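You operate a simulated robot arm through the tools that you are given. There is no shell and no other tool. Be economical: measure what you need, move in short steps, check, and stop when the job is done.

You run a simulated robot arm. Do the job below in one go: nothing can be reset, and whatever is moved stays where it is left.

TASK
Wet the grey felt pad with the ladle and wipe the foot of the pink tile on it.
Fine: water from the unlabelled pail, the rest tipped back; ladle and tile go back. Set down upright: ladle, what you pick out.

It is judged by the outcome, as a careful person would: the job done as asked, and still so three seconds after it is handed in. It fails if anything else is knocked over, pushed out of place, dropped, spilled or broken.

THE ROBOT
A 7-joint arm with a two-finger parallel gripper, fixed in place. Base frame: the origin is at the foot of the arm, x ahead of it, y to its left, z up; the work surface is at about z = 0.88. Units: m, degrees, N and s.
With the tool pointing down near the work surface it reaches from about 0.24 to 0.68 m from the base axis. Its first joint turns from -66.0 to 66.0 degrees. Payload 2.4 kg.
Tool frame: the origin (TCP) lies between the finger pads and is the grasp point; the fingertips stand 0.03 m ahead of it; z points along the fingers, y is the line along which they close. The gripper opens to 0.094 m. The fingers are 0.028 m wide and 0.01 m thick; the gripper's body (0.05 by 0.096 m) begins 0.055 m behind the TCP.
Orientation is that of the tool frame in the base frame, as a unit quaternion [w, x, y, z]. With the fingers straight down and closing along the base's y, the tool's x points along the base's -x, its y along +y and its z along -z.

THE INTERFACE
- The arm moves only by the tool move_arm. Its argument "commands" is a list of rows, each a list of 7 numbers: the shift along the tool's x, y, z in units of 150 mm (1.0 is 150 mm), then the turn, a rotation vector about the tool's x, y, z in units of 180 degrees (1.0 is 180 degrees), then the finger opening in m, from 0 to 0.094. In form: [[x, y, z, wx, wy, wz, fingers], ...]. A call has 1 to 12 rows; each row is the pose to reach, as a shift and turn from the pose commanded when the call began, along the tool's axes at that moment. A call with a number of a shift or a turn outside -1 to 1 is refused whole. Rows are played at 5 a second. More than 0.05 m and 8.6 degrees between two rows, or a gripper value outside its range, and nothing of the call is played. A pose out of reach is approached as far as the arm can. The call stops where the force on the tool passes 40 N (or 10 N more than at its start, if that is more) or the arm is blocked; 0.2 s more then pass. The fingers move at their own pace (about 0.153 m/s each) and stop on an object; they squeeze with about 43 N. The grip force told is the motor's: it shows also when the fingers shut on nothing. Time passes only in rows, and 0.2 s behind the last, so rows that repeat a pose let the fingers close. It gives the time, the measured TCP pose, the force on the tool (base axes), the opening and the grip force at its end, in the units of the frame above (readings bear some noise), with the torque about the TCP (base axes, N m) and any sound that the robot's microphone picked up, and new pictures: "views" is both (left out), scene, wrist or none.
- Cameras (640 x 400 px; columns grow to the right, rows downward): "scene" is fixed at [0.0574, 0.4863, 1.4564]; the picture's right is [-0.56, -0.83, 0.00], its down [-0.36, 0.24, -0.90] and it looks along [0.74, -0.50, -0.44] (base axes); focal length 214 px, centre (320, 200). "wrist" rides on the gripper at [0.076, 0.014, -0.103] in the tool frame; the picture's right is [-0.18, 0.98, 0.00], its down [-0.75, -0.14, -0.64] and it looks along [-0.63, -0.12, 0.77] (tool axes); focal length 243 px, centre (320, 200). There is no depth. A picture from a camera that has moved, and an enlarged one, comes with that camera's place and axes in the base frame and with its lens.
- zoom(camera, box): a new picture of the part [left, top, right, bottom] of that camera's present view, enlarged. It takes no simulated time.
- job_done(): hands the job in; it is judged then, once.

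Work in short steps. Places have to be worked out from the pictures, the camera data and where the tool is seen: move nearer, look again, correct. Check each grasp and each placing, and mend what went wrong. You have 120 turns and 200 pictures in all, those below and enlarged ones among them. Open the gripper and draw the arm clear of the work before you hand the job in, unless the task says otherwise; then end with one line.

The tools are called after "Call:" by a JSON object that holds its "api" and its "payload". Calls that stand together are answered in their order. move_arm: Moves the arm, as the interface text tells. Its arguments: {"type":"object","properties":{"commands":{"type":"array","items":{"type":"array","items":{"type":"number"}}},"views":{"type":"string","enum":["both","scene","wrist","none"]}},"required":["commands"]} The other tools are called the same way: zoom (camera, box) takes an enlarged picture of a part of a camera's view; job_done () hands the job in.

At the start:

```text
t: 0.0
tool_pos: [0.2551, 0.2364, 1.3498]
tool_rot: [-0.001, 0.001, 1.0, 0.002]
wrist_force: [-0.9, -0.2, -0.8]
ft_torque: [0.01, 0.0, 0.0]
opening: 0.0937
grasp_force: 0.1
```

scene: 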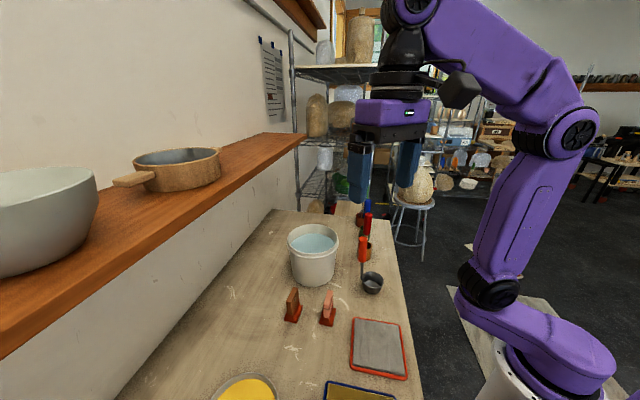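
wrist: 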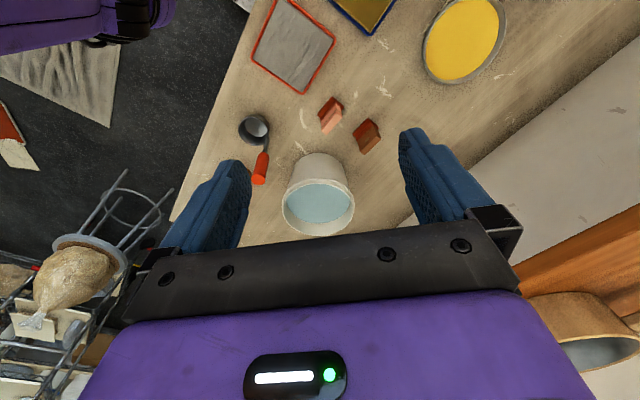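

The scene shows one pail with water, a ladle, two tiles and a grey felt tray. I'll enlarge the work area to see the details before moving.

Call:
{"api": "zoom", "payload": {"camera": "scene", "box": [240, 190, 430, 310]}}

Call:
{"api": "zoom", "payload": {"camera": "scene", "box": [200, 280, 430, 400]}}

Call:
{"api": "zoom", "payload": {"camera": "wrist", "box": [200, 0, 520, 240]}}

```text
3.33 times, centred on (335, 250) of scene
camera zoom: at [0.0574, 0.4863, 1.4564], right [-0.56, -0.83, 0.0], down [-0.36, 0.24, -0.9], along [0.74, -0.5, -0.44], focal length 715 px, centre (270, 33)
```

zoom: 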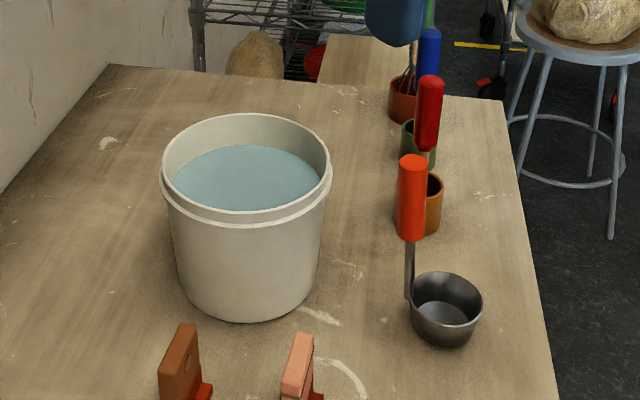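

```text
2.78 times, centred on (315, 340) of scene
camera zoom: at [0.0574, 0.4863, 1.4564], right [-0.56, -0.83, 0.0], down [-0.36, 0.24, -0.9], along [0.74, -0.5, -0.44], focal length 597 px, centre (334, -190)
```

zoom: 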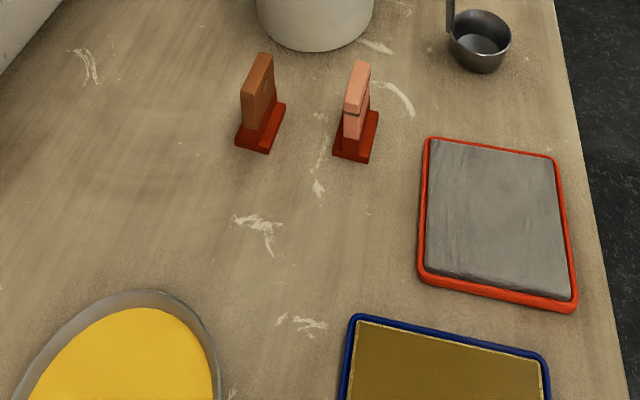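

```text
1.67 times, centred on (360, 120) of wrist
camera zoom: at [0.1798, 0.2493, 1.4527], right [0.19, 0.98, 0.0], down [0.75, -0.14, 0.64], along [0.63, -0.12, -0.77], focal length 404 px, centre (253, 333)
```

zoom: 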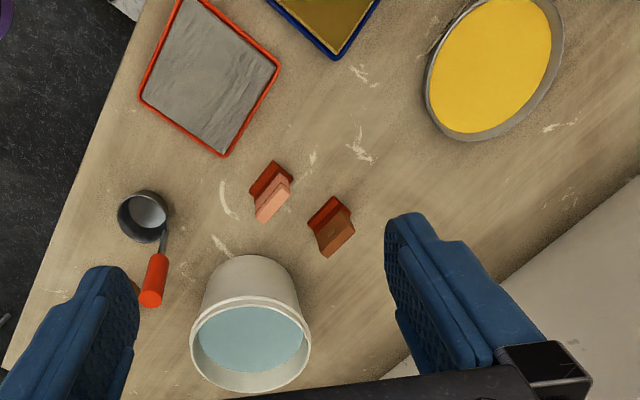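

The pail stands near (0.556, 0.178), the ladle near (0.375, 0.063) with an upright handle, the pink tile near (0.376, 0.241) and the felt near (0.248, 0.177). I turn the hand to look left at the yellow vessel and check for other pails or labels.

Call:
{"api": "move_arm", "payload": {"commands": [[0, 0, 0, 0, 0, -0.045, 0.09], [0, 0, 0, 0, 0, -0.09, 0.09], [0, 0, 0, 0, 0, -0.135, 0.09], [0, 0, 0, 0, 0, -0.18, 0.09], [0, 0, 0, 0, 0, -0.225, 0.09], [0, 0, 0, 0, 0, -0.27, 0.09], [0, 0, 0, 0, 0, -0.3, 0.09]], "views": "both"}}

```text
t: 1.6
tool_pos: [0.2551, 0.2352, 1.349]
tool_rot: [0.001, -0.455, 0.891, 0.002]
wrist_force: [0.6, -0.6, -0.2]
ft_torque: [-0.02, 0.03, 0.0]
opening: 0.09
grasp_force: 0.1
camera wrist: at [0.1997, 0.1811, 1.4523], right [-0.69, 0.73, 0.0], down [0.56, 0.53, 0.64], along [0.47, 0.44, -0.77], focal length 243 px, centre (320, 200)
```

scene: 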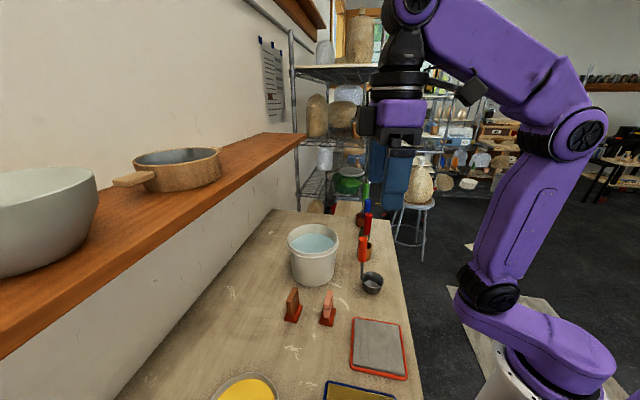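
wrist: 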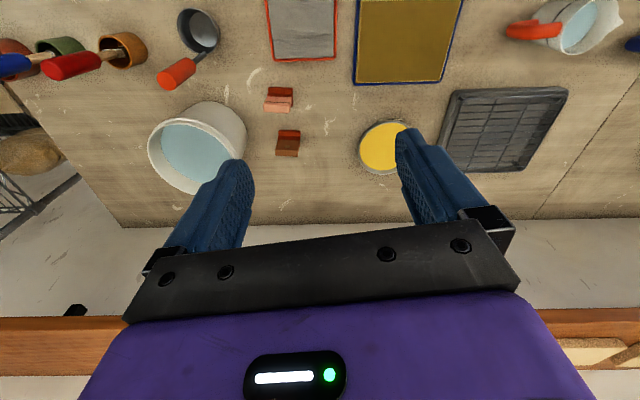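

More objects appear to the left (a jug, a grid tray). I turn further to see the rest of the table.

Call:
{"api": "move_arm", "payload": {"commands": [[0, 0, 0, 0, 0, -0.045, 0.09], [0, 0, 0, 0, 0, -0.09, 0.09], [0, 0, 0, 0, 0, -0.135, 0.09], [0, 0, 0, 0, 0, -0.18, 0.09], [0, 0, 0, 0, 0, -0.225, 0.09], [0, 0, 0, 0, 0, -0.27, 0.09], [0, 0, 0, 0, 0, -0.3, 0.09]], "views": "wrist"}}

Call:
{"api": "zoom", "payload": {"camera": "wrist", "box": [160, 0, 640, 260]}}

```text
t: 3.2
tool_pos: [0.2553, 0.2363, 1.3495]
tool_rot: [0.0, 0.81, -0.587, -0.002]
wrist_force: [0.1, -0.5, -0.1]
ft_torque: [0.01, 0.03, 0.01]
opening: 0.0901
grasp_force: 0.0
camera wrist: at [0.2662, 0.1586, 1.4525], right [-0.99, -0.13, 0.0], down [-0.1, 0.76, 0.64], along [-0.08, 0.64, -0.76], focal length 243 px, centre (320, 200)
```

wrist: 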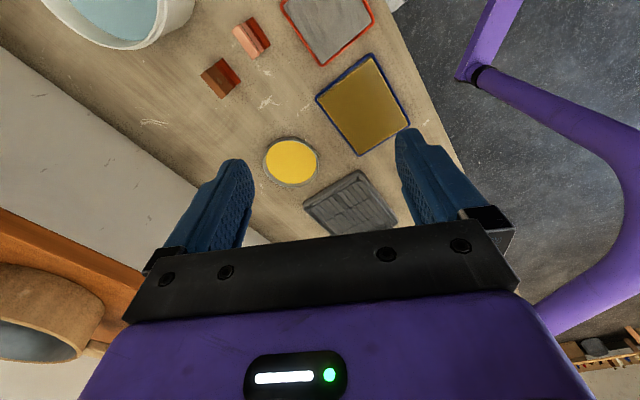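

```text
1.33 times, centred on (400, 130) of wrist
camera zoom: at [0.2662, 0.1586, 1.4525], right [-0.99, -0.13, 0.0], down [-0.1, 0.76, 0.64], along [-0.08, 0.64, -0.76], focal length 324 px, centre (213, 293)
```

zoom: 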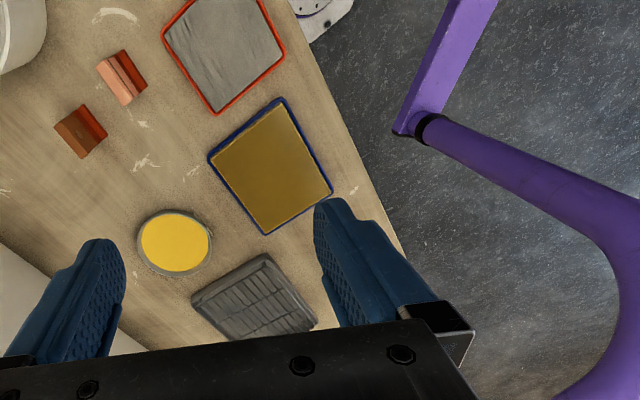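

Only the water pail is within reach, with no label seen so far. I turn the hand back toward the original heading, moving part way toward the ladle.

Call:
{"api": "move_arm", "payload": {"commands": [[0.05, 0, 0, 0, 0, 0.045, 0.07], [0.1, -0.05, 0, 0, 0, 0.09, 0.07], [0.15, -0.1, 0, 0, 0, 0.135, 0.07], [0.2, -0.15, 0, 0, 0, 0.18, 0.07], [0.25, -0.2, 0, 0, 0, 0.225, 0.07], [0.35, -0.25, 0.1, 0, 0, 0.27, 0.07], [0.4, -0.3, 0.15, 0, 0, 0.315, 0.07], [0.5, -0.32, 0.2, 0, 0, 0.36, 0.07], [0.55, -0.34, 0.25, 0, 0, 0.405, 0.07], [0.6, -0.36, 0.3, 0, 0, 0.45, 0.07], [0.65, -0.38, 0.35, 0, 0, 0.495, 0.07], [0.7, -0.4, 0.4, 0, 0, 0.54, 0.07]], "views": "none"}}

Call:
{"api": "move_arm", "payload": {"commands": [[0, 0, 0, 0, 0, 0.03, 0.07], [0, 0, 0, 0, 0, 0.06, 0.07], [0, 0, 0, 0, 0, 0.06, 0.07]], "views": "both"}}

```text
t: 5.8
tool_pos: [0.3451, 0.1561, 1.2907]
tool_rot: [0.0, -0.092, 0.996, 0.001]
wrist_force: [-0.5, 0.6, -0.5]
ft_torque: [0.02, 0.0, 0.02]
opening: 0.0702
grasp_force: 0.0
```

```text
t: 6.6
tool_pos: [0.3444, 0.1546, 1.2899]
tool_rot: [0.0, 0.001, 1.0, 0.002]
wrist_force: [-0.8, -0.4, 0.2]
ft_torque: [0.0, 0.02, 0.0]
opening: 0.0698
grasp_force: 0.1
camera wrist: at [0.2687, 0.168, 1.393], right [0.19, 0.98, 0.0], down [0.75, -0.14, 0.64], along [0.63, -0.12, -0.77], focal length 243 px, centre (320, 200)
```

scene: 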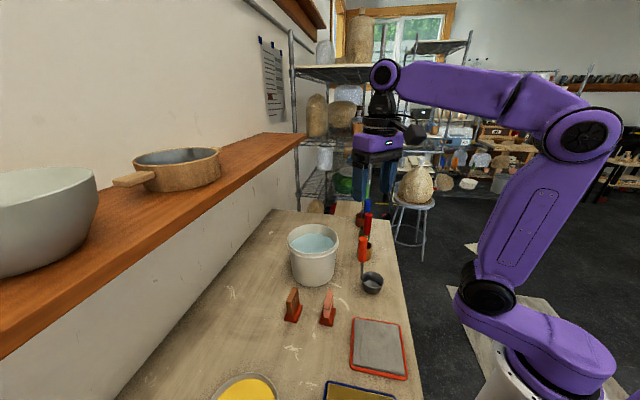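
wrist: 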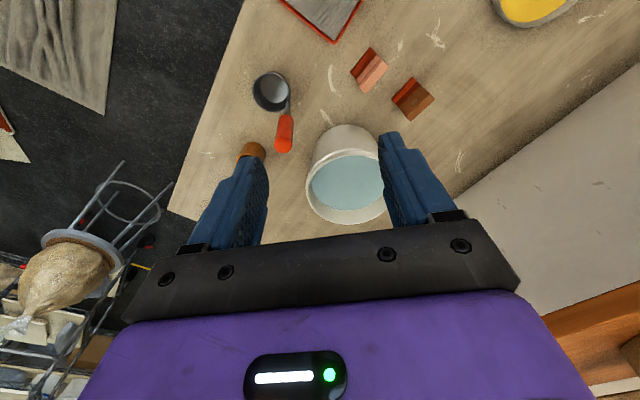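

The handle top triangulates to about (0.431, 0.080, 1.065). I move the open fingers above it.

Call:
{"api": "move_arm", "payload": {"commands": [[-0.2, -0.17, 0.1, 0, 0, 0, 0.07], [-0.4, -0.34, 0.3, 0, 0, 0, 0.07], [-0.58, -0.49, 0.45, 0, 0, 0, 0.07], [-0.58, -0.49, 0.6, 0, 0, 0, 0.07]], "views": "both"}}

Call:
{"api": "zoom", "payload": {"camera": "scene", "box": [300, 180, 430, 310]}}

```text
t: 7.6
tool_pos: [0.4332, 0.0812, 1.2002]
tool_rot: [-0.001, 0.001, 1.0, 0.001]
wrist_force: [-0.4, -0.7, 0.3]
ft_torque: [-0.01, 0.03, 0.03]
opening: 0.0698
grasp_force: 0.0
camera wrist: at [0.3562, 0.093, 1.303], right [0.18, 0.98, 0.0], down [0.75, -0.14, 0.64], along [0.63, -0.12, -0.77], focal length 243 px, centre (320, 200)
```

scene: 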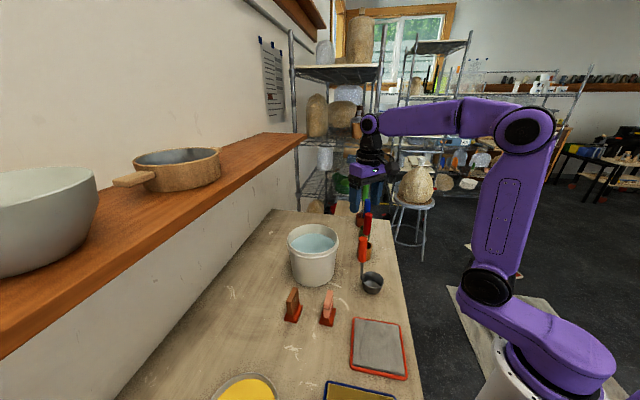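
wrist: 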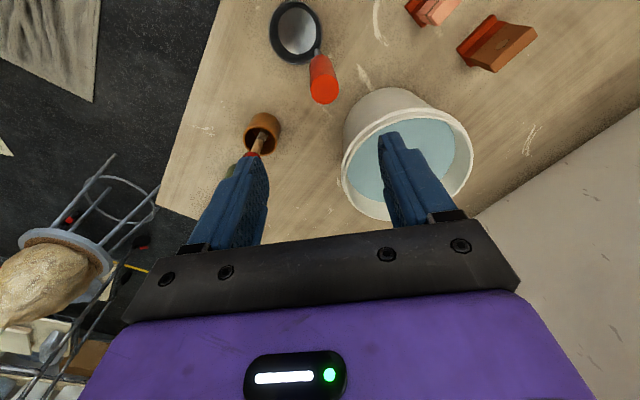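

```text
3.08 times, centred on (365, 245) of scene
camera zoom: at [0.0574, 0.4863, 1.4564], right [-0.56, -0.83, 0.0], down [-0.36, 0.24, -0.9], along [0.74, -0.5, -0.44], focal length 660 px, centre (182, 62)
```

zoom: 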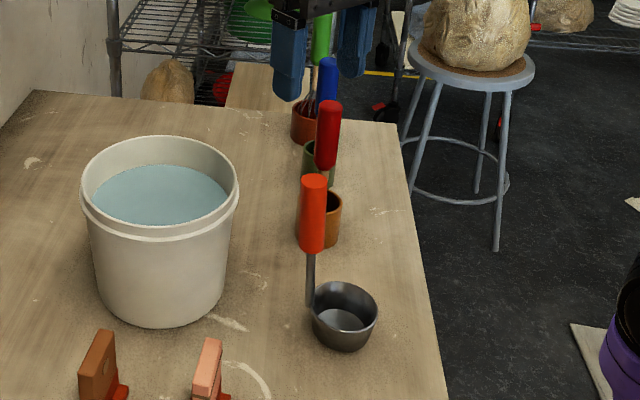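

Handle top now reads about (0.427, 0.082). I correct x slightly and descend around it.

Call:
{"api": "move_arm", "payload": {"commands": [[0.04, 0, 0.2, 0, 0, 0, 0.07], [0.04, 0, 0.4, 0, 0, 0, 0.07], [0.04, 0, 0.6, 0, 0, 0, 0.07], [0.04, 0, 0.8, 0, 0, 0, 0.07]], "views": "both"}}

Call:
{"api": "zoom", "payload": {"camera": "scene", "box": [300, 180, 430, 310]}}

```text
t: 8.6
tool_pos: [0.4262, 0.0807, 1.0811]
tool_rot: [0.0, 0.001, 1.0, 0.001]
wrist_force: [0.6, -0.3, 0.1]
ft_torque: [0.0, 0.01, -0.01]
opening: 0.07
grasp_force: 0.0
camera wrist: at [0.3505, 0.0941, 1.1836], right [0.19, 0.98, 0.0], down [0.75, -0.14, 0.64], along [0.63, -0.12, -0.77], focal length 243 px, centre (320, 200)
```

scene: 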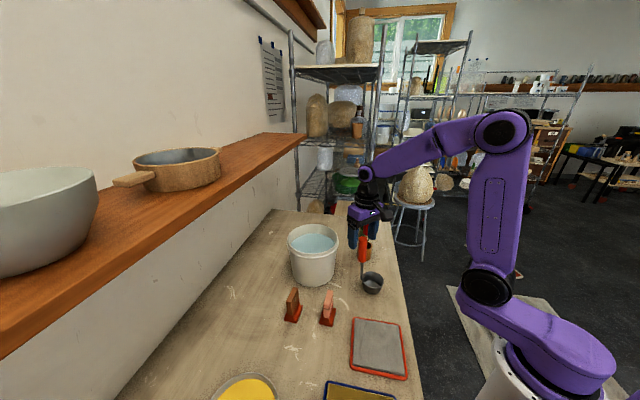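
wrist: 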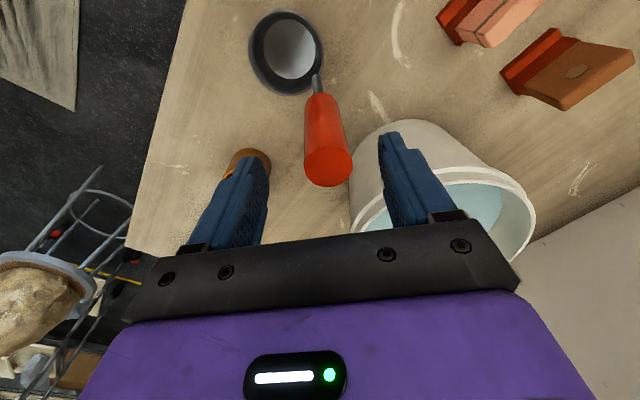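

```text
3.08 times, centred on (365, 245) of scene
camera zoom: at [0.0574, 0.4863, 1.4564], right [-0.56, -0.83, 0.0], down [-0.36, 0.24, -0.9], along [0.74, -0.5, -0.44], focal length 660 px, centre (182, 62)
```

zoom: 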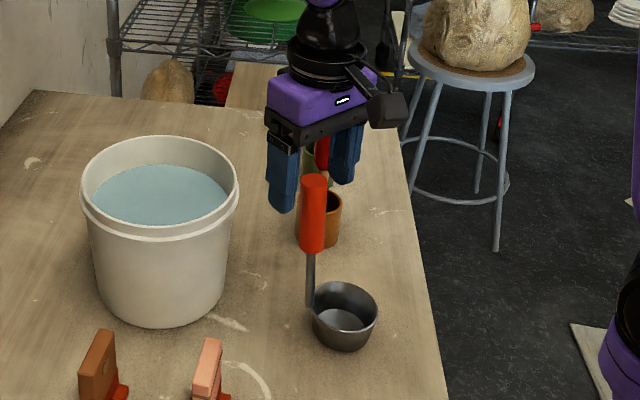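

The handle sits between the fingers, about 4 mm left and 3 mm nearer. I correct, descend to z≈1.035 and close.

Call:
{"api": "move_arm", "payload": {"commands": [[0.02, 0.027, 0.15, 0, 0, 0, 0.07], [0.02, 0.027, 0.31, 0, 0, 0, 0.07], [0.02, 0.027, 0.31, 0, 0, 0, 0.07]], "views": "both"}}

```text
t: 9.4
tool_pos: [0.4215, 0.086, 1.0332]
tool_rot: [0.0, 0.001, 1.0, 0.002]
wrist_force: [-1.4, -0.2, 0.2]
ft_torque: [-0.01, 0.03, 0.0]
opening: 0.0701
grasp_force: 0.1
camera wrist: at [0.3464, 0.0992, 1.1359], right [0.19, 0.98, 0.0], down [0.75, -0.14, 0.64], along [0.63, -0.12, -0.77], focal length 243 px, centre (320, 200)
```

scene: 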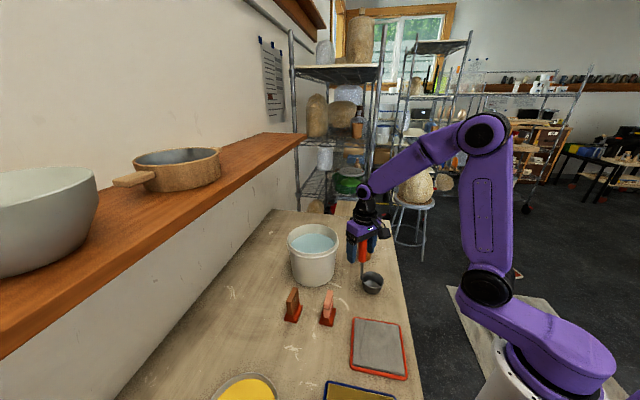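
wrist: 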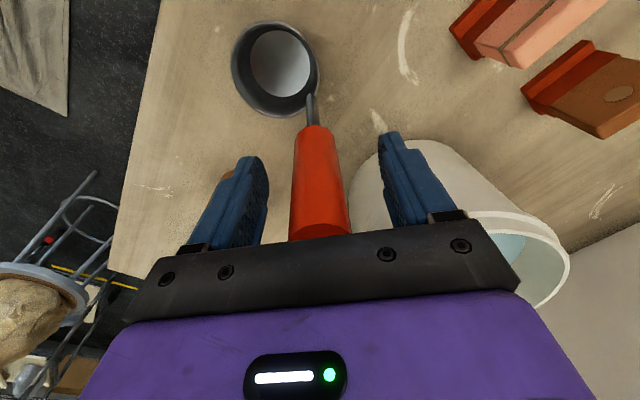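

The handle is between the fingers with no contact. I close and hold.

Call:
{"api": "move_arm", "payload": {"commands": [[0, 0, 0, 0, 0, 0, 0.05], [0, 0, 0, 0, 0, 0, 0.03], [0, 0, 0, 0, 0, 0, 0.0], [0, 0, 0, 0, 0, 0, 0.0], [0, 0, 0, 0, 0, 0, 0.0]], "views": "wrist"}}

```text
t: 10.6
tool_pos: [0.4222, 0.0857, 1.0329]
tool_rot: [0.0, 0.001, 1.0, 0.002]
wrist_force: [-1.0, -7.5, 16.8]
ft_torque: [-1.88, 0.58, 0.18]
opening: 0.0267
grasp_force: 43.0
camera wrist: at [0.3464, 0.0985, 1.1365], right [0.18, 0.98, 0.0], down [0.75, -0.14, 0.64], along [0.63, -0.12, -0.77], focal length 243 px, centre (320, 200)
```

wrist: 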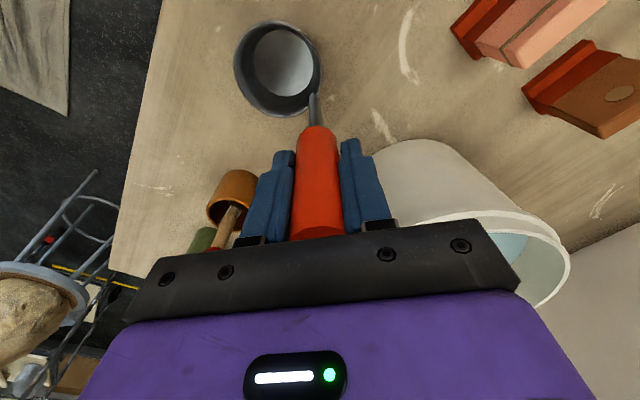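

The handle is held (opening 0.027). I lift slowly and check that it hangs steady.

Call:
{"api": "move_arm", "payload": {"commands": [[0, 0, -0.1, 0, 0, 0, 0.0], [0, 0, -0.25, 0, 0, 0, 0.0], [0, 0, -0.4, 0, 0, 0, 0.0], [0, 0, -0.4, 0, 0, 0, 0.0]], "views": "both"}}

Call:
{"api": "zoom", "payload": {"camera": "scene", "box": [300, 180, 430, 310]}}

```text
t: 11.6
tool_pos: [0.4216, 0.0858, 1.0929]
tool_rot: [-0.001, 0.001, 1.0, 0.002]
wrist_force: [0.3, -0.6, -2.4]
ft_torque: [0.02, -0.06, -0.01]
opening: 0.0256
grasp_force: 43.1
camera wrist: at [0.3456, 0.0984, 1.1965], right [0.19, 0.98, 0.0], down [0.75, -0.14, 0.64], along [0.63, -0.12, -0.77], focal length 243 px, centre (320, 200)
```

scene: 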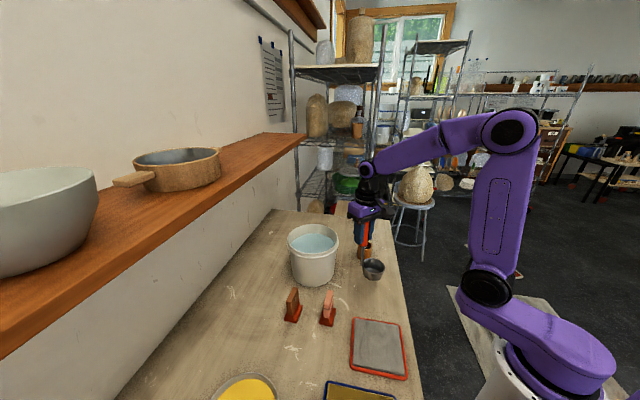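
wrist: 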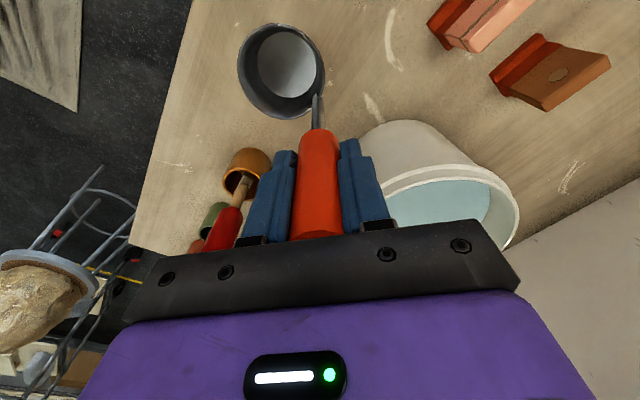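

```text
3.08 times, centred on (365, 245) of scene
camera zoom: at [0.0574, 0.4864, 1.4564], right [-0.56, -0.83, 0.0], down [-0.36, 0.24, -0.9], along [0.74, -0.5, -0.44], focal length 660 px, centre (182, 62)
```

zoom: 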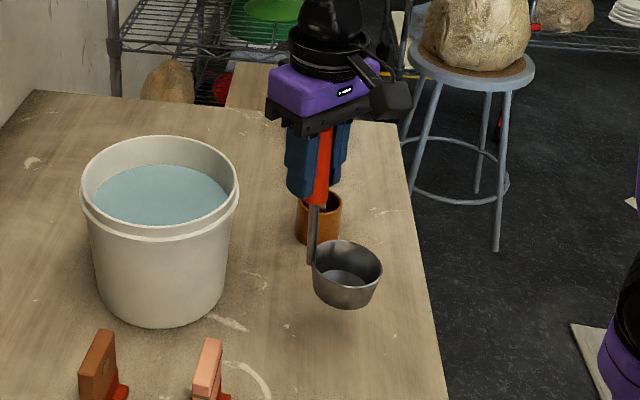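

The ladle hangs with about a 5° lean toward −y (the grip aligned it). I'll compensate with a small turn about tool x while raising, and check level.

Call:
{"api": "move_arm", "payload": {"commands": [[0, 0, -0.2, 0.014, 0, 0, 0.0], [0, 0, -0.4, 0.028, 0, 0, 0.0], [0, 0, -0.6, 0.028, 0, 0, 0.0], [0, 0, -0.6, 0.028, 0, 0, 0.0]], "views": "wrist"}}

Call:
{"api": "zoom", "payload": {"camera": "scene", "box": [320, 170, 430, 290]}}

```text
t: 12.6
tool_pos: [0.4219, 0.0838, 1.1842]
tool_rot: [-0.001, 0.0, 0.999, -0.043]
wrist_force: [0.5, -0.6, -2.4]
ft_torque: [0.07, -0.05, 0.04]
opening: 0.0254
grasp_force: 43.0
camera wrist: at [0.3464, 0.1061, 1.2853], right [0.19, 0.98, -0.08], down [0.75, -0.09, 0.65], along [0.63, -0.18, -0.75], focal length 243 px, centre (320, 200)
```

wrist: 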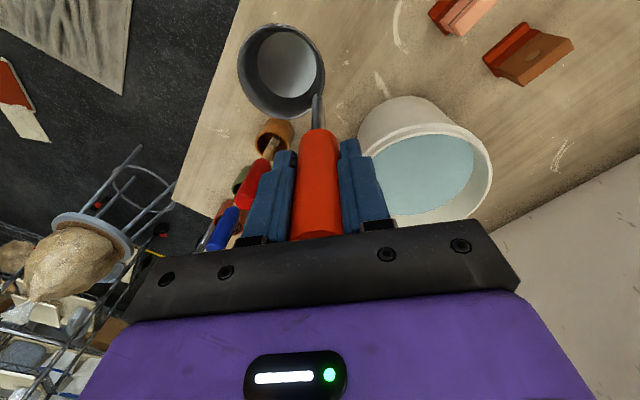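

```text
3.33 times, centred on (375, 230) of scene
camera zoom: at [0.0574, 0.4864, 1.4564], right [-0.56, -0.83, 0.0], down [-0.36, 0.24, -0.9], along [0.74, -0.5, -0.44], focal length 715 px, centre (137, 100)
```

zoom: 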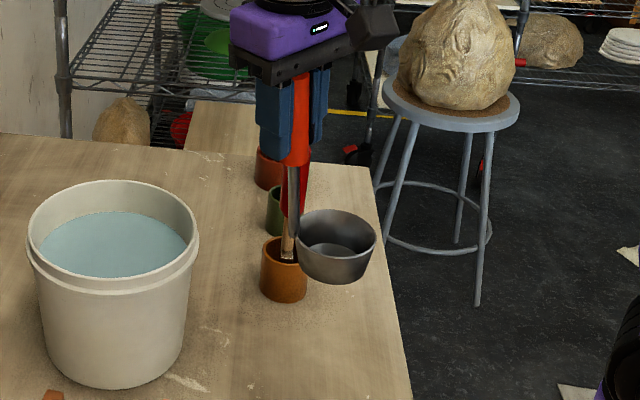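

I enlarge the cup to judge whether its rim is level.

Call:
{"api": "zoom", "payload": {"camera": "scene", "box": [395, 225, 445, 260]}}

Call:
{"api": "zoom", "payload": {"camera": "scene", "box": [390, 215, 450, 262]}}

```text
11.43 times, centred on (420, 242) of scene
camera zoom: at [0.0574, 0.4864, 1.4564], right [-0.56, -0.83, 0.0], down [-0.36, 0.24, -0.9], along [0.74, -0.5, -0.44], focal length 2451 px, centre (-823, -286)
```

zoom: 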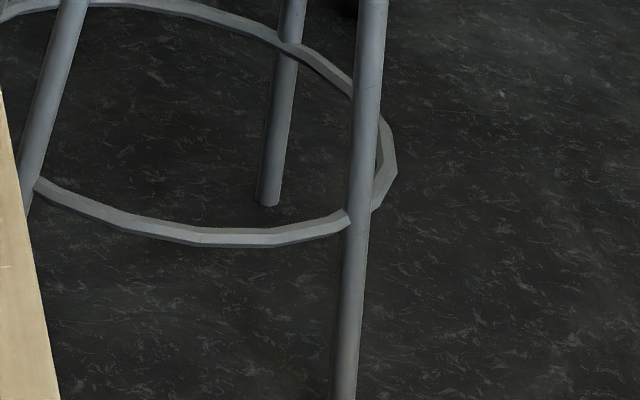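

```text
8.51 times, centred on (420, 238) of scene
camera zoom: at [0.0574, 0.4864, 1.4564], right [-0.56, -0.83, 0.0], down [-0.36, 0.24, -0.9], along [0.74, -0.5, -0.44], focal length 1825 px, centre (-531, -128)
```

zoom: 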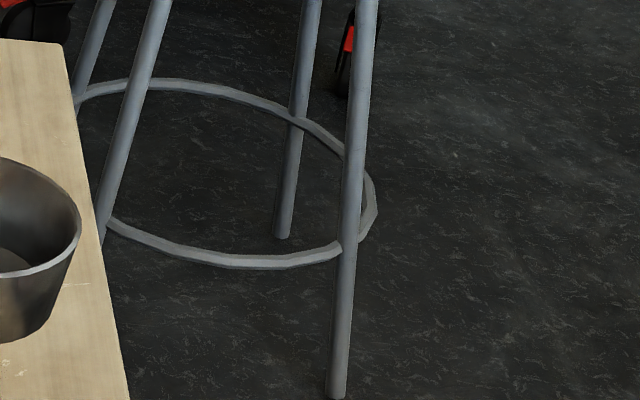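

I aimed the enlargement wrong; the cup is at about (380, 243).

Call:
{"api": "zoom", "payload": {"camera": "scene", "box": [348, 215, 412, 255]}}

```text
10.00 times, centred on (380, 235) of scene
camera zoom: at [0.0574, 0.4864, 1.4564], right [-0.56, -0.83, 0.0], down [-0.36, 0.24, -0.9], along [0.74, -0.5, -0.44], focal length 2145 px, centre (-280, -150)
```

zoom: 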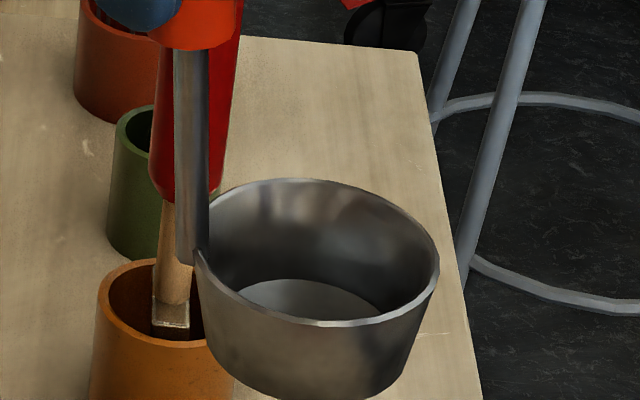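

From the views at rest, the handle leans about 2.5° in y and 5° in x relative to the cup. I therefore take back half of the correction and raise for the transfer over the pail.

Call:
{"api": "move_arm", "payload": {"commands": [[0, 0, -0.15, -0.007, 0, 0, 0.0], [0, 0, -0.35, -0.014, 0, 0, 0.0], [0, 0, -0.45, -0.014, 0, 0, 0.0]], "views": "none"}}

Call:
{"api": "move_arm", "payload": {"commands": [[-0.12, 0.1, 0, 0, 0, 0, 0], [-0.24, 0.2, 0, 0, 0, 0, 0], [-0.36, 0.3, 0, 0, 0, 0, 0], [-0.48, 0.4, 0, 0, 0, 0, 0], [-0.6, 0.5, 0, 0, 0, 0, 0], [-0.72, 0.6, -0.02, 0, 0, 0, 0], [-0.84, 0.7, -0.03, 0, 0, 0, 0], [-0.96, 0.76, -0.03, 0, 0, 0, 0], [-0.96, 0.76, -0.03, 0, 0, 0, 0]], "views": "both"}}

```text
t: 13.4
tool_pos: [0.4226, 0.0916, 1.2508]
tool_rot: [-0.001, 0.001, 1.0, -0.022]
wrist_force: [-0.4, 0.4, -1.5]
ft_torque: [0.06, -0.05, 0.01]
opening: 0.0253
grasp_force: 42.9
```

```text
t: 15.4
tool_pos: [0.5526, 0.1964, 1.2486]
tool_rot: [-0.001, 0.001, 1.0, -0.02]
wrist_force: [-0.9, 0.4, -2.7]
ft_torque: [0.04, -0.09, 0.01]
opening: 0.0256
grasp_force: 42.6
out of reach, approached as far as the arm can: row 8, 9
camera wrist: at [0.4763, 0.2135, 1.3511], right [0.19, 0.98, -0.04], down [0.75, -0.12, 0.65], along [0.63, -0.15, -0.76], focal length 243 px, centre (320, 200)
```

scene: 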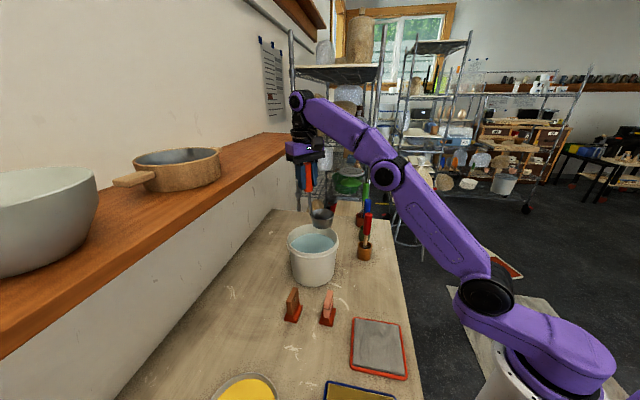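
wrist: 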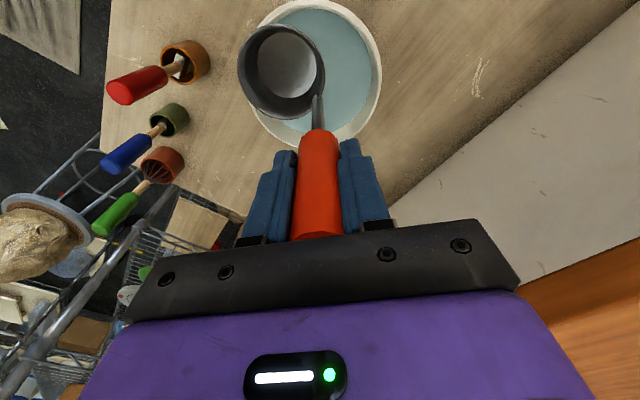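

The arm is near its reach at this height; the cup still needs 3 cm in x. I lower to z≈1.20 (cup bottom still above the rim), then move on.

Call:
{"api": "move_arm", "payload": {"commands": [[0, 0, 0.15, 0, 0, 0, 0], [0, 0, 0.3, 0, 0, 0, 0], [0, 0.02, 0.32, 0, 0, 0, 0], [0, 0.02, 0.32, 0, 0, 0, 0]], "views": "none"}}

```text
t: 16.4
tool_pos: [0.5524, 0.1993, 1.201]
tool_rot: [-0.001, 0.0, 1.0, -0.021]
wrist_force: [0.6, -0.1, -1.8]
ft_torque: [0.04, -0.05, 0.03]
opening: 0.0253
grasp_force: 43.1
```

Now I shift 3 cm forward at this height.

Call:
{"api": "move_arm", "payload": {"commands": [[-0.07, 0.01, 0, 0, 0, 0, 0], [-0.14, 0.02, 0, 0, 0, 0, 0], [-0.2, 0.035, 0, 0, 0, 0, 0], [-0.2, 0.035, 0, 0, 0, 0, 0]], "views": "both"}}

Call:
{"api": "zoom", "payload": {"camera": "scene", "box": [270, 180, 370, 290]}}

```text
t: 17.4
tool_pos: [0.5818, 0.2029, 1.2003]
tool_rot: [-0.001, 0.001, 1.0, -0.021]
wrist_force: [0.5, 0.4, -2.7]
ft_torque: [0.01, -0.06, 0.02]
opening: 0.0253
grasp_force: 43.5
camera wrist: at [0.5052, 0.2203, 1.303], right [0.18, 0.98, -0.04], down [0.75, -0.12, 0.65], along [0.63, -0.15, -0.76], focal length 243 px, centre (320, 200)
```

scene: 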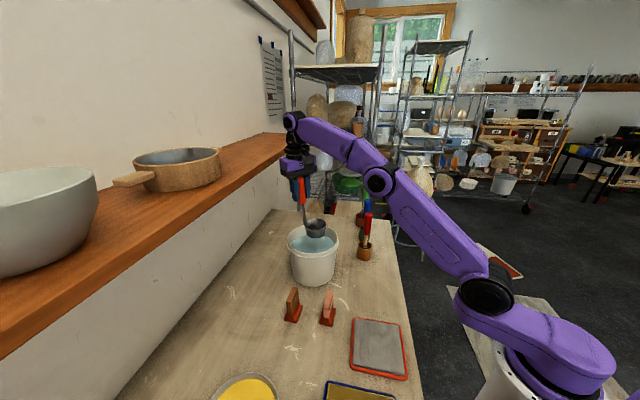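
wrist: 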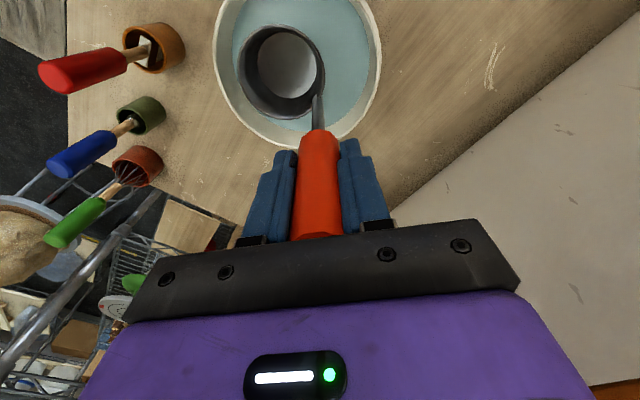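

```text
3.64 times, centred on (320, 235) of scene
camera zoom: at [0.0574, 0.4864, 1.4564], right [-0.56, -0.83, 0.0], down [-0.36, 0.24, -0.9], along [0.74, -0.5, -0.44], focal length 780 px, centre (320, 73)
```

zoom: 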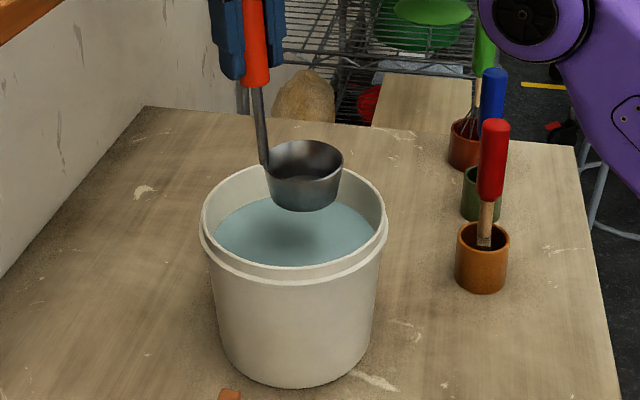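

The cup is over the pail centre with clearance for the stem. I lower it slowly into the water, rim to about 2 cm below the surface.

Call:
{"api": "move_arm", "payload": {"commands": [[0, 0.005, 0.1, 0, 0, 0, 0], [0, 0.009, 0.2, 0, 0, 0, 0], [0, 0.013, 0.3, 0, 0, 0, 0], [0, 0.018, 0.4, 0, 0, 0, 0], [0, 0.022, 0.5, 0, 0, 0, 0], [0, 0.026, 0.6, 0, 0, 0, 0], [0, 0.03, 0.7, 0, 0, 0, 0], [0, 0.033, 0.77, 0, 0, 0, 0], [0, 0.033, 0.77, 0, 0, 0, 0]], "views": "wrist"}}

Call:
{"api": "zoom", "payload": {"camera": "scene", "box": [270, 180, 370, 290]}}

```text
t: 19.4
tool_pos: [0.5814, 0.2035, 1.0853]
tool_rot: [-0.001, 0.001, 1.0, -0.021]
wrist_force: [0.3, -0.3, -3.1]
ft_torque: [0.04, -0.03, 0.03]
opening: 0.0254
grasp_force: 43.3
camera wrist: at [0.5058, 0.2205, 1.1875], right [0.19, 0.98, -0.04], down [0.75, -0.12, 0.65], along [0.63, -0.15, -0.76], focal length 243 px, centre (320, 200)
```

wrist: 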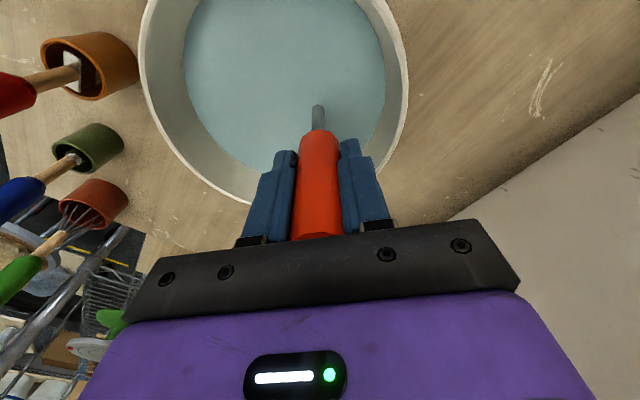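

```text
3.64 times, centred on (320, 235) of scene
camera zoom: at [0.0574, 0.4864, 1.4564], right [-0.56, -0.83, 0.0], down [-0.36, 0.24, -0.9], along [0.74, -0.5, -0.44], focal length 780 px, centre (320, 73)
```

zoom: 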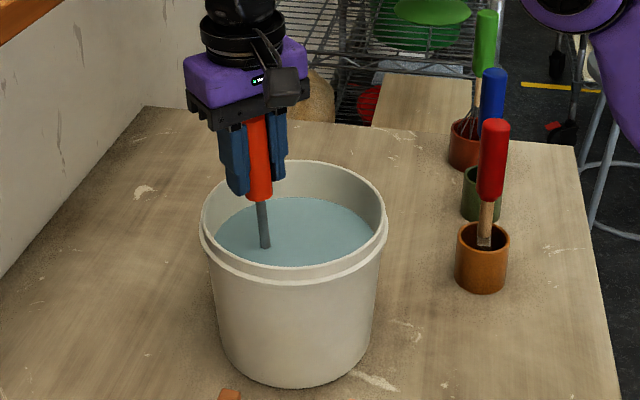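

The cup is fully submerged and clear of the walls. I raise it slowly straight up.

Call:
{"api": "move_arm", "payload": {"commands": [[0, -0.003, -0.07, 0, 0, 0, 0], [0, -0.006, -0.14, 0, 0, 0, 0], [0, -0.009, -0.21, 0, 0, 0, 0], [0, -0.012, -0.28, 0, 0, 0, 0], [0, -0.015, -0.35, 0, 0, 0, 0], [0, -0.018, -0.42, 0, 0, 0, 0], [0, -0.021, -0.49, 0, 0, 0, 0], [0, -0.025, -0.56, 0, 0, 0, 0], [0, -0.029, -0.66, 0, 0, 0, 0], [0, -0.033, -0.76, 0, 0, 0, 0], [0, -0.033, -0.8, 0, 0, 0, 0], [0, -0.033, -0.8, 0, 0, 0, 0]], "views": "wrist"}}

Call:
{"api": "zoom", "payload": {"camera": "scene", "box": [285, 190, 345, 250]}}

```text
t: 22.0
tool_pos: [0.5789, 0.2028, 1.2052]
tool_rot: [-0.001, 0.001, 1.0, -0.021]
wrist_force: [0.3, 0.2, -2.3]
ft_torque: [0.05, -0.08, 0.03]
opening: 0.0256
grasp_force: 42.8
camera wrist: at [0.5045, 0.2208, 1.3069], right [0.18, 0.98, -0.04], down [0.75, -0.12, 0.65], along [0.63, -0.15, -0.76], focal length 243 px, centre (320, 200)
```

wrist: 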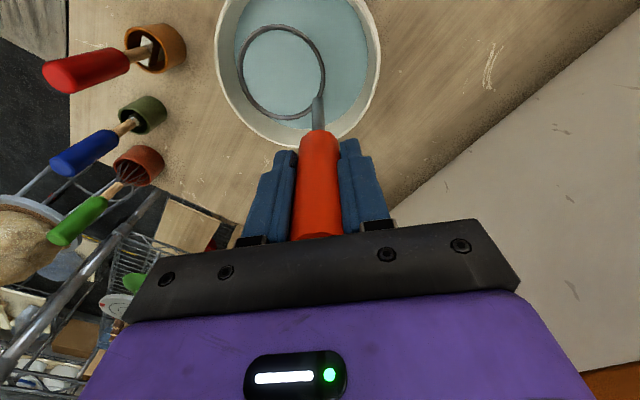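

```text
6.67 times, centred on (315, 220) of scene
camera zoom: at [0.0574, 0.4864, 1.4564], right [-0.56, -0.83, 0.0], down [-0.36, 0.24, -0.9], along [0.74, -0.5, -0.44], focal length 1430 px, centre (353, 67)
```

zoom: 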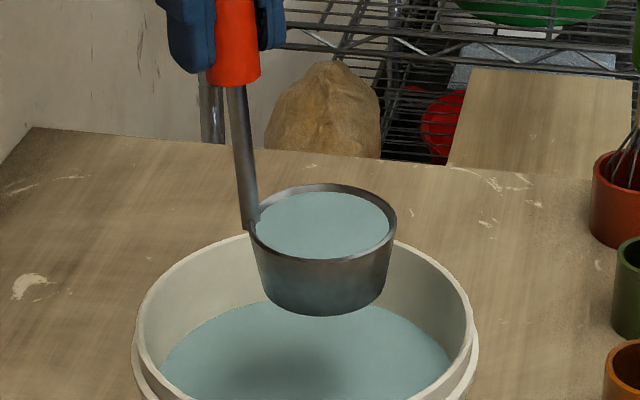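

The cup is nearly full. I tilt about 15° over the pail and back so some water returns and it can be carried without slopping.

Call:
{"api": "move_arm", "payload": {"commands": [[0.06, 0, 0, 0, -0.03, 0, 0], [0.13, 0, 0, 0, -0.06, 0, 0], [0.2, 0, 0, 0, -0.09, 0, 0], [0.2, 0, 0, 0, -0.09, 0, 0], [0.2, 0, 0, 0, -0.09, 0, 0], [0.15, 0, 0, 0, -0.07, 0, 0], [0.1, 0, 0, 0, -0.045, 0, 0], [0.05, 0, 0, 0, -0.02, 0, 0], [0, 0, 0, 0, 0, 0, 0], [0, 0, 0, 0, 0, 0, 0]], "views": "wrist"}}

Call:
{"api": "zoom", "payload": {"camera": "scene", "box": [285, 190, 345, 250]}}

```text
t: 24.2
tool_pos: [0.5804, 0.2044, 1.2046]
tool_rot: [-0.001, 0.001, 1.0, -0.021]
wrist_force: [0.9, -0.2, -2.6]
ft_torque: [0.07, -0.07, -0.01]
opening: 0.0253
grasp_force: 42.8
camera wrist: at [0.5052, 0.2214, 1.307], right [0.18, 0.98, -0.04], down [0.76, -0.11, 0.65], along [0.63, -0.15, -0.76], focal length 243 px, centre (320, 200)
```

wrist: 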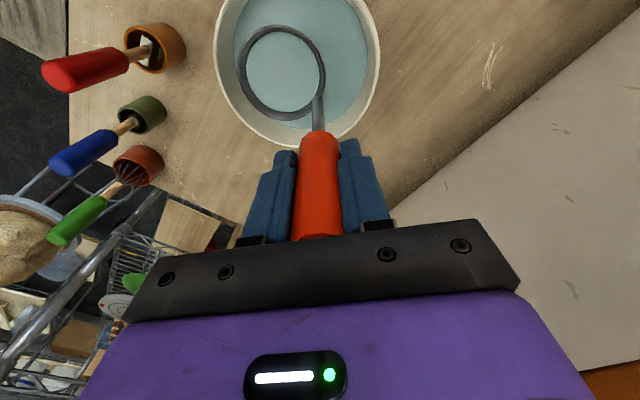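

```text
6.67 times, centred on (315, 220) of scene
camera zoom: at [0.0574, 0.4864, 1.4564], right [-0.56, -0.83, 0.0], down [-0.36, 0.24, -0.9], along [0.74, -0.5, -0.44], focal length 1430 px, centre (353, 67)
```

zoom: 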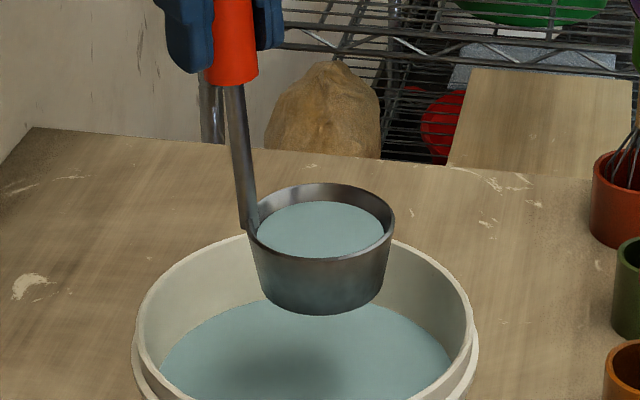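

The level dropped as intended. Now I carry the ladle back over the pad slowly at this height.

Call:
{"api": "move_arm", "payload": {"commands": [[0.05, 0, 0, 0, 0, 0, 0], [0.15, 0, 0, 0, 0, 0, 0], [0.27, 0, 0, 0, 0, 0, 0], [0.4, 0, 0, 0, 0, 0, 0], [0.53, 0, 0, 0, 0, 0, 0], [0.66, 0, 0, 0, 0, 0, 0], [0.79, 0, 0, 0, 0, 0, 0], [0.9, 0, 0, 0, 0, 0, 0], [0.97, 0, 0, 0, 0, 0, 0], [1.0, 0, 0, 0, 0, 0, 0]], "views": "none"}}

Call:
{"api": "move_arm", "payload": {"commands": [[0.05, 0, 0, 0, 0, 0, 0], [0.15, 0, 0, 0, 0, 0, 0], [0.27, 0, 0, 0, 0, 0, 0], [0.4, 0, 0, 0, 0, 0, 0], [0.53, 0, 0, 0, 0, 0, 0], [0.66, 0, 0, 0, 0, 0, 0], [0.79, 0, 0, 0, 0, 0, 0], [0.86, 0, 0, 0, 0, 0, 0], [0.9, 0, 0, 0, 0, 0, 0], [0.9, 0, 0, 0, 0, 0, 0]], "views": "both"}}

```text
t: 26.4
tool_pos: [0.4316, 0.2041, 1.2049]
tool_rot: [-0.001, 0.0, 1.0, -0.021]
wrist_force: [-0.1, 0.9, -3.0]
ft_torque: [0.03, -0.03, 0.0]
opening: 0.0252
grasp_force: 43.0
```

```text
t: 28.6
tool_pos: [0.2964, 0.2034, 1.206]
tool_rot: [0.0, 0.001, 1.0, -0.02]
wrist_force: [0.7, -0.3, -3.9]
ft_torque: [0.09, -0.09, 0.02]
opening: 0.0256
grasp_force: 43.1
camera wrist: at [0.2208, 0.2209, 1.3077], right [0.19, 0.98, -0.04], down [0.75, -0.12, 0.65], along [0.63, -0.15, -0.76], focal length 243 px, centre (320, 200)
```

scene: 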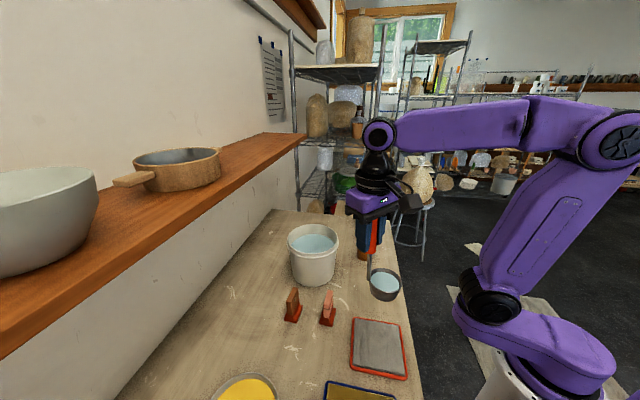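
wrist: 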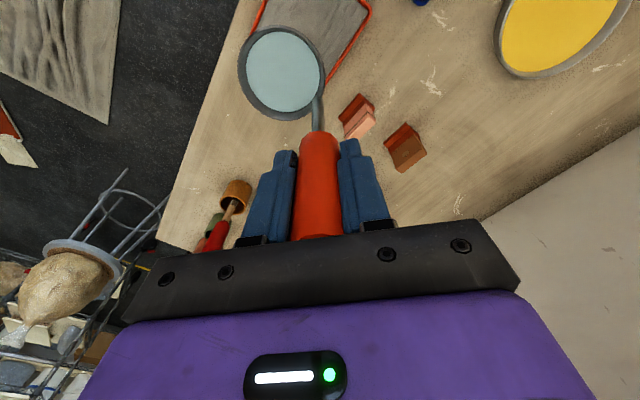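

Cup is over the pad at about (0.258, 0.174), still level. I lower it close above the felt before tilting.

Call:
{"api": "move_arm", "payload": {"commands": [[0, 0.005, 0.1, 0, 0, 0, 0], [0.01, 0.01, 0.25, 0, 0, 0, 0], [0.02, 0.017, 0.4, 0, 0, 0, 0], [0.03, 0.025, 0.55, 0, 0, 0, 0], [0.04, 0.03, 0.7, 0, 0, 0, 0], [0.05, 0.037, 0.8, 0, 0, 0, 0], [0.05, 0.037, 0.84, 0, 0, 0, 0], [0.05, 0.037, 0.84, 0, 0, 0, 0]], "views": "both"}}

Call:
{"api": "zoom", "payload": {"camera": "scene", "box": [320, 270, 430, 390]}}

```text
t: 30.4
tool_pos: [0.2904, 0.2046, 1.0792]
tool_rot: [-0.001, 0.001, 1.0, -0.021]
wrist_force: [-0.4, -0.4, -3.1]
ft_torque: [0.04, -0.08, -0.01]
opening: 0.0255
grasp_force: 42.8
camera wrist: at [0.2141, 0.2215, 1.1818], right [0.19, 0.98, -0.04], down [0.75, -0.12, 0.65], along [0.63, -0.15, -0.76], focal length 243 px, centre (320, 200)
```

scene: 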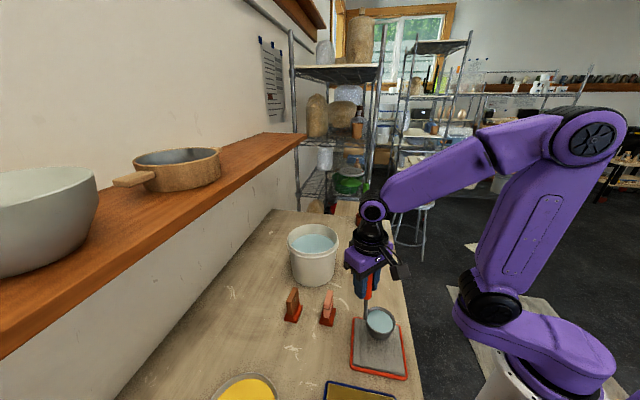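
wrist: 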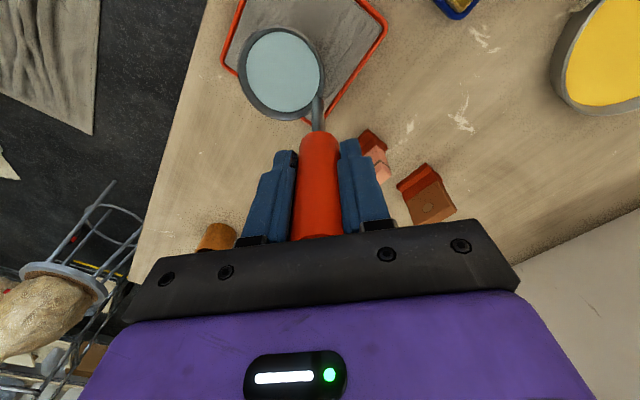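

```text
3.33 times, centred on (375, 330) of scene
camera zoom: at [0.0574, 0.4864, 1.4564], right [-0.56, -0.83, 0.0], down [-0.36, 0.24, -0.9], along [0.74, -0.5, -0.44], focal length 715 px, centre (137, -233)
```

zoom: 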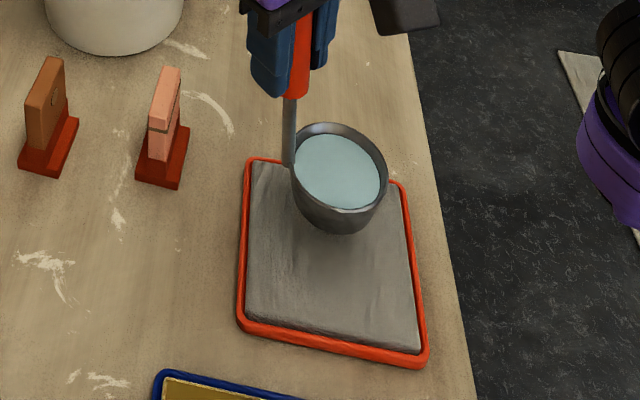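

The pad spans roughly y 0.10–0.27 at this x, and the lip will come down near its centre. I tilt gradually to about 30° toward −y and hold.

Call:
{"api": "move_arm", "payload": {"commands": [[0, 0, 0, -0.03, 0, 0, 0], [0, 0, 0, -0.06, 0, 0, 0], [0, -0.03, 0, -0.085, 0, 0, 0], [0, -0.05, 0, -0.11, 0, 0, 0], [0, -0.08, 0, -0.13, 0, 0, 0], [0, -0.11, 0, -0.15, 0, 0, 0], [0, -0.13, 0, -0.167, 0, 0, 0], [0, -0.13, 0, -0.167, 0, 0, 0], [0, -0.13, 0, -0.167, 0, 0, 0]], "views": "both"}}

Call:
{"api": "zoom", "payload": {"camera": "scene", "box": [320, 270, 430, 390]}}

```text
t: 32.4
tool_pos: [0.2887, 0.1834, 1.0802]
tool_rot: [0.0, 0.0, 0.971, 0.24]
wrist_force: [0.3, -0.5, -3.7]
ft_torque: [-0.07, -0.06, -0.02]
opening: 0.0255
grasp_force: 43.5
camera wrist: at [0.2127, 0.1486, 1.1781], right [0.19, 0.87, 0.46], down [0.75, -0.42, 0.5], along [0.63, 0.25, -0.73], focal length 243 px, centre (320, 200)
```

scene: 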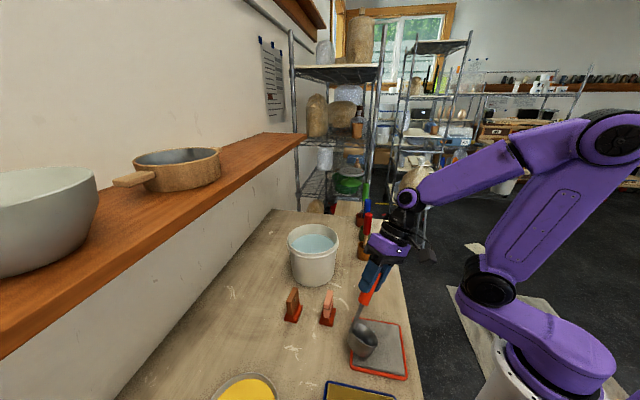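
wrist: 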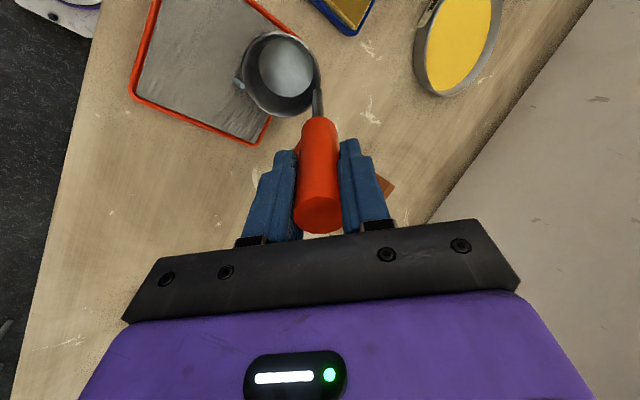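

```text
3.33 times, centred on (375, 330) of scene
camera zoom: at [0.0574, 0.4864, 1.4564], right [-0.56, -0.83, 0.0], down [-0.36, 0.24, -0.9], along [0.74, -0.5, -0.44], focal length 715 px, centre (137, -233)
```

zoom: 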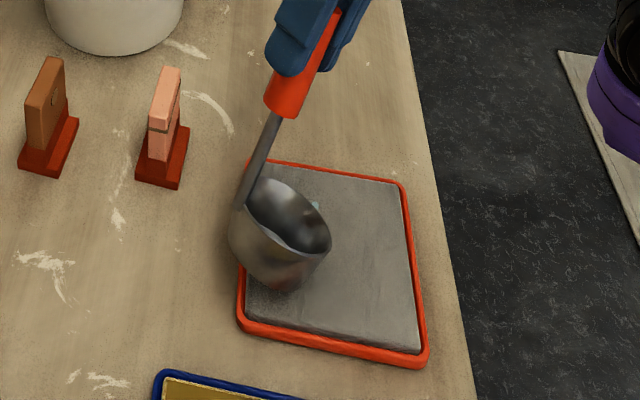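

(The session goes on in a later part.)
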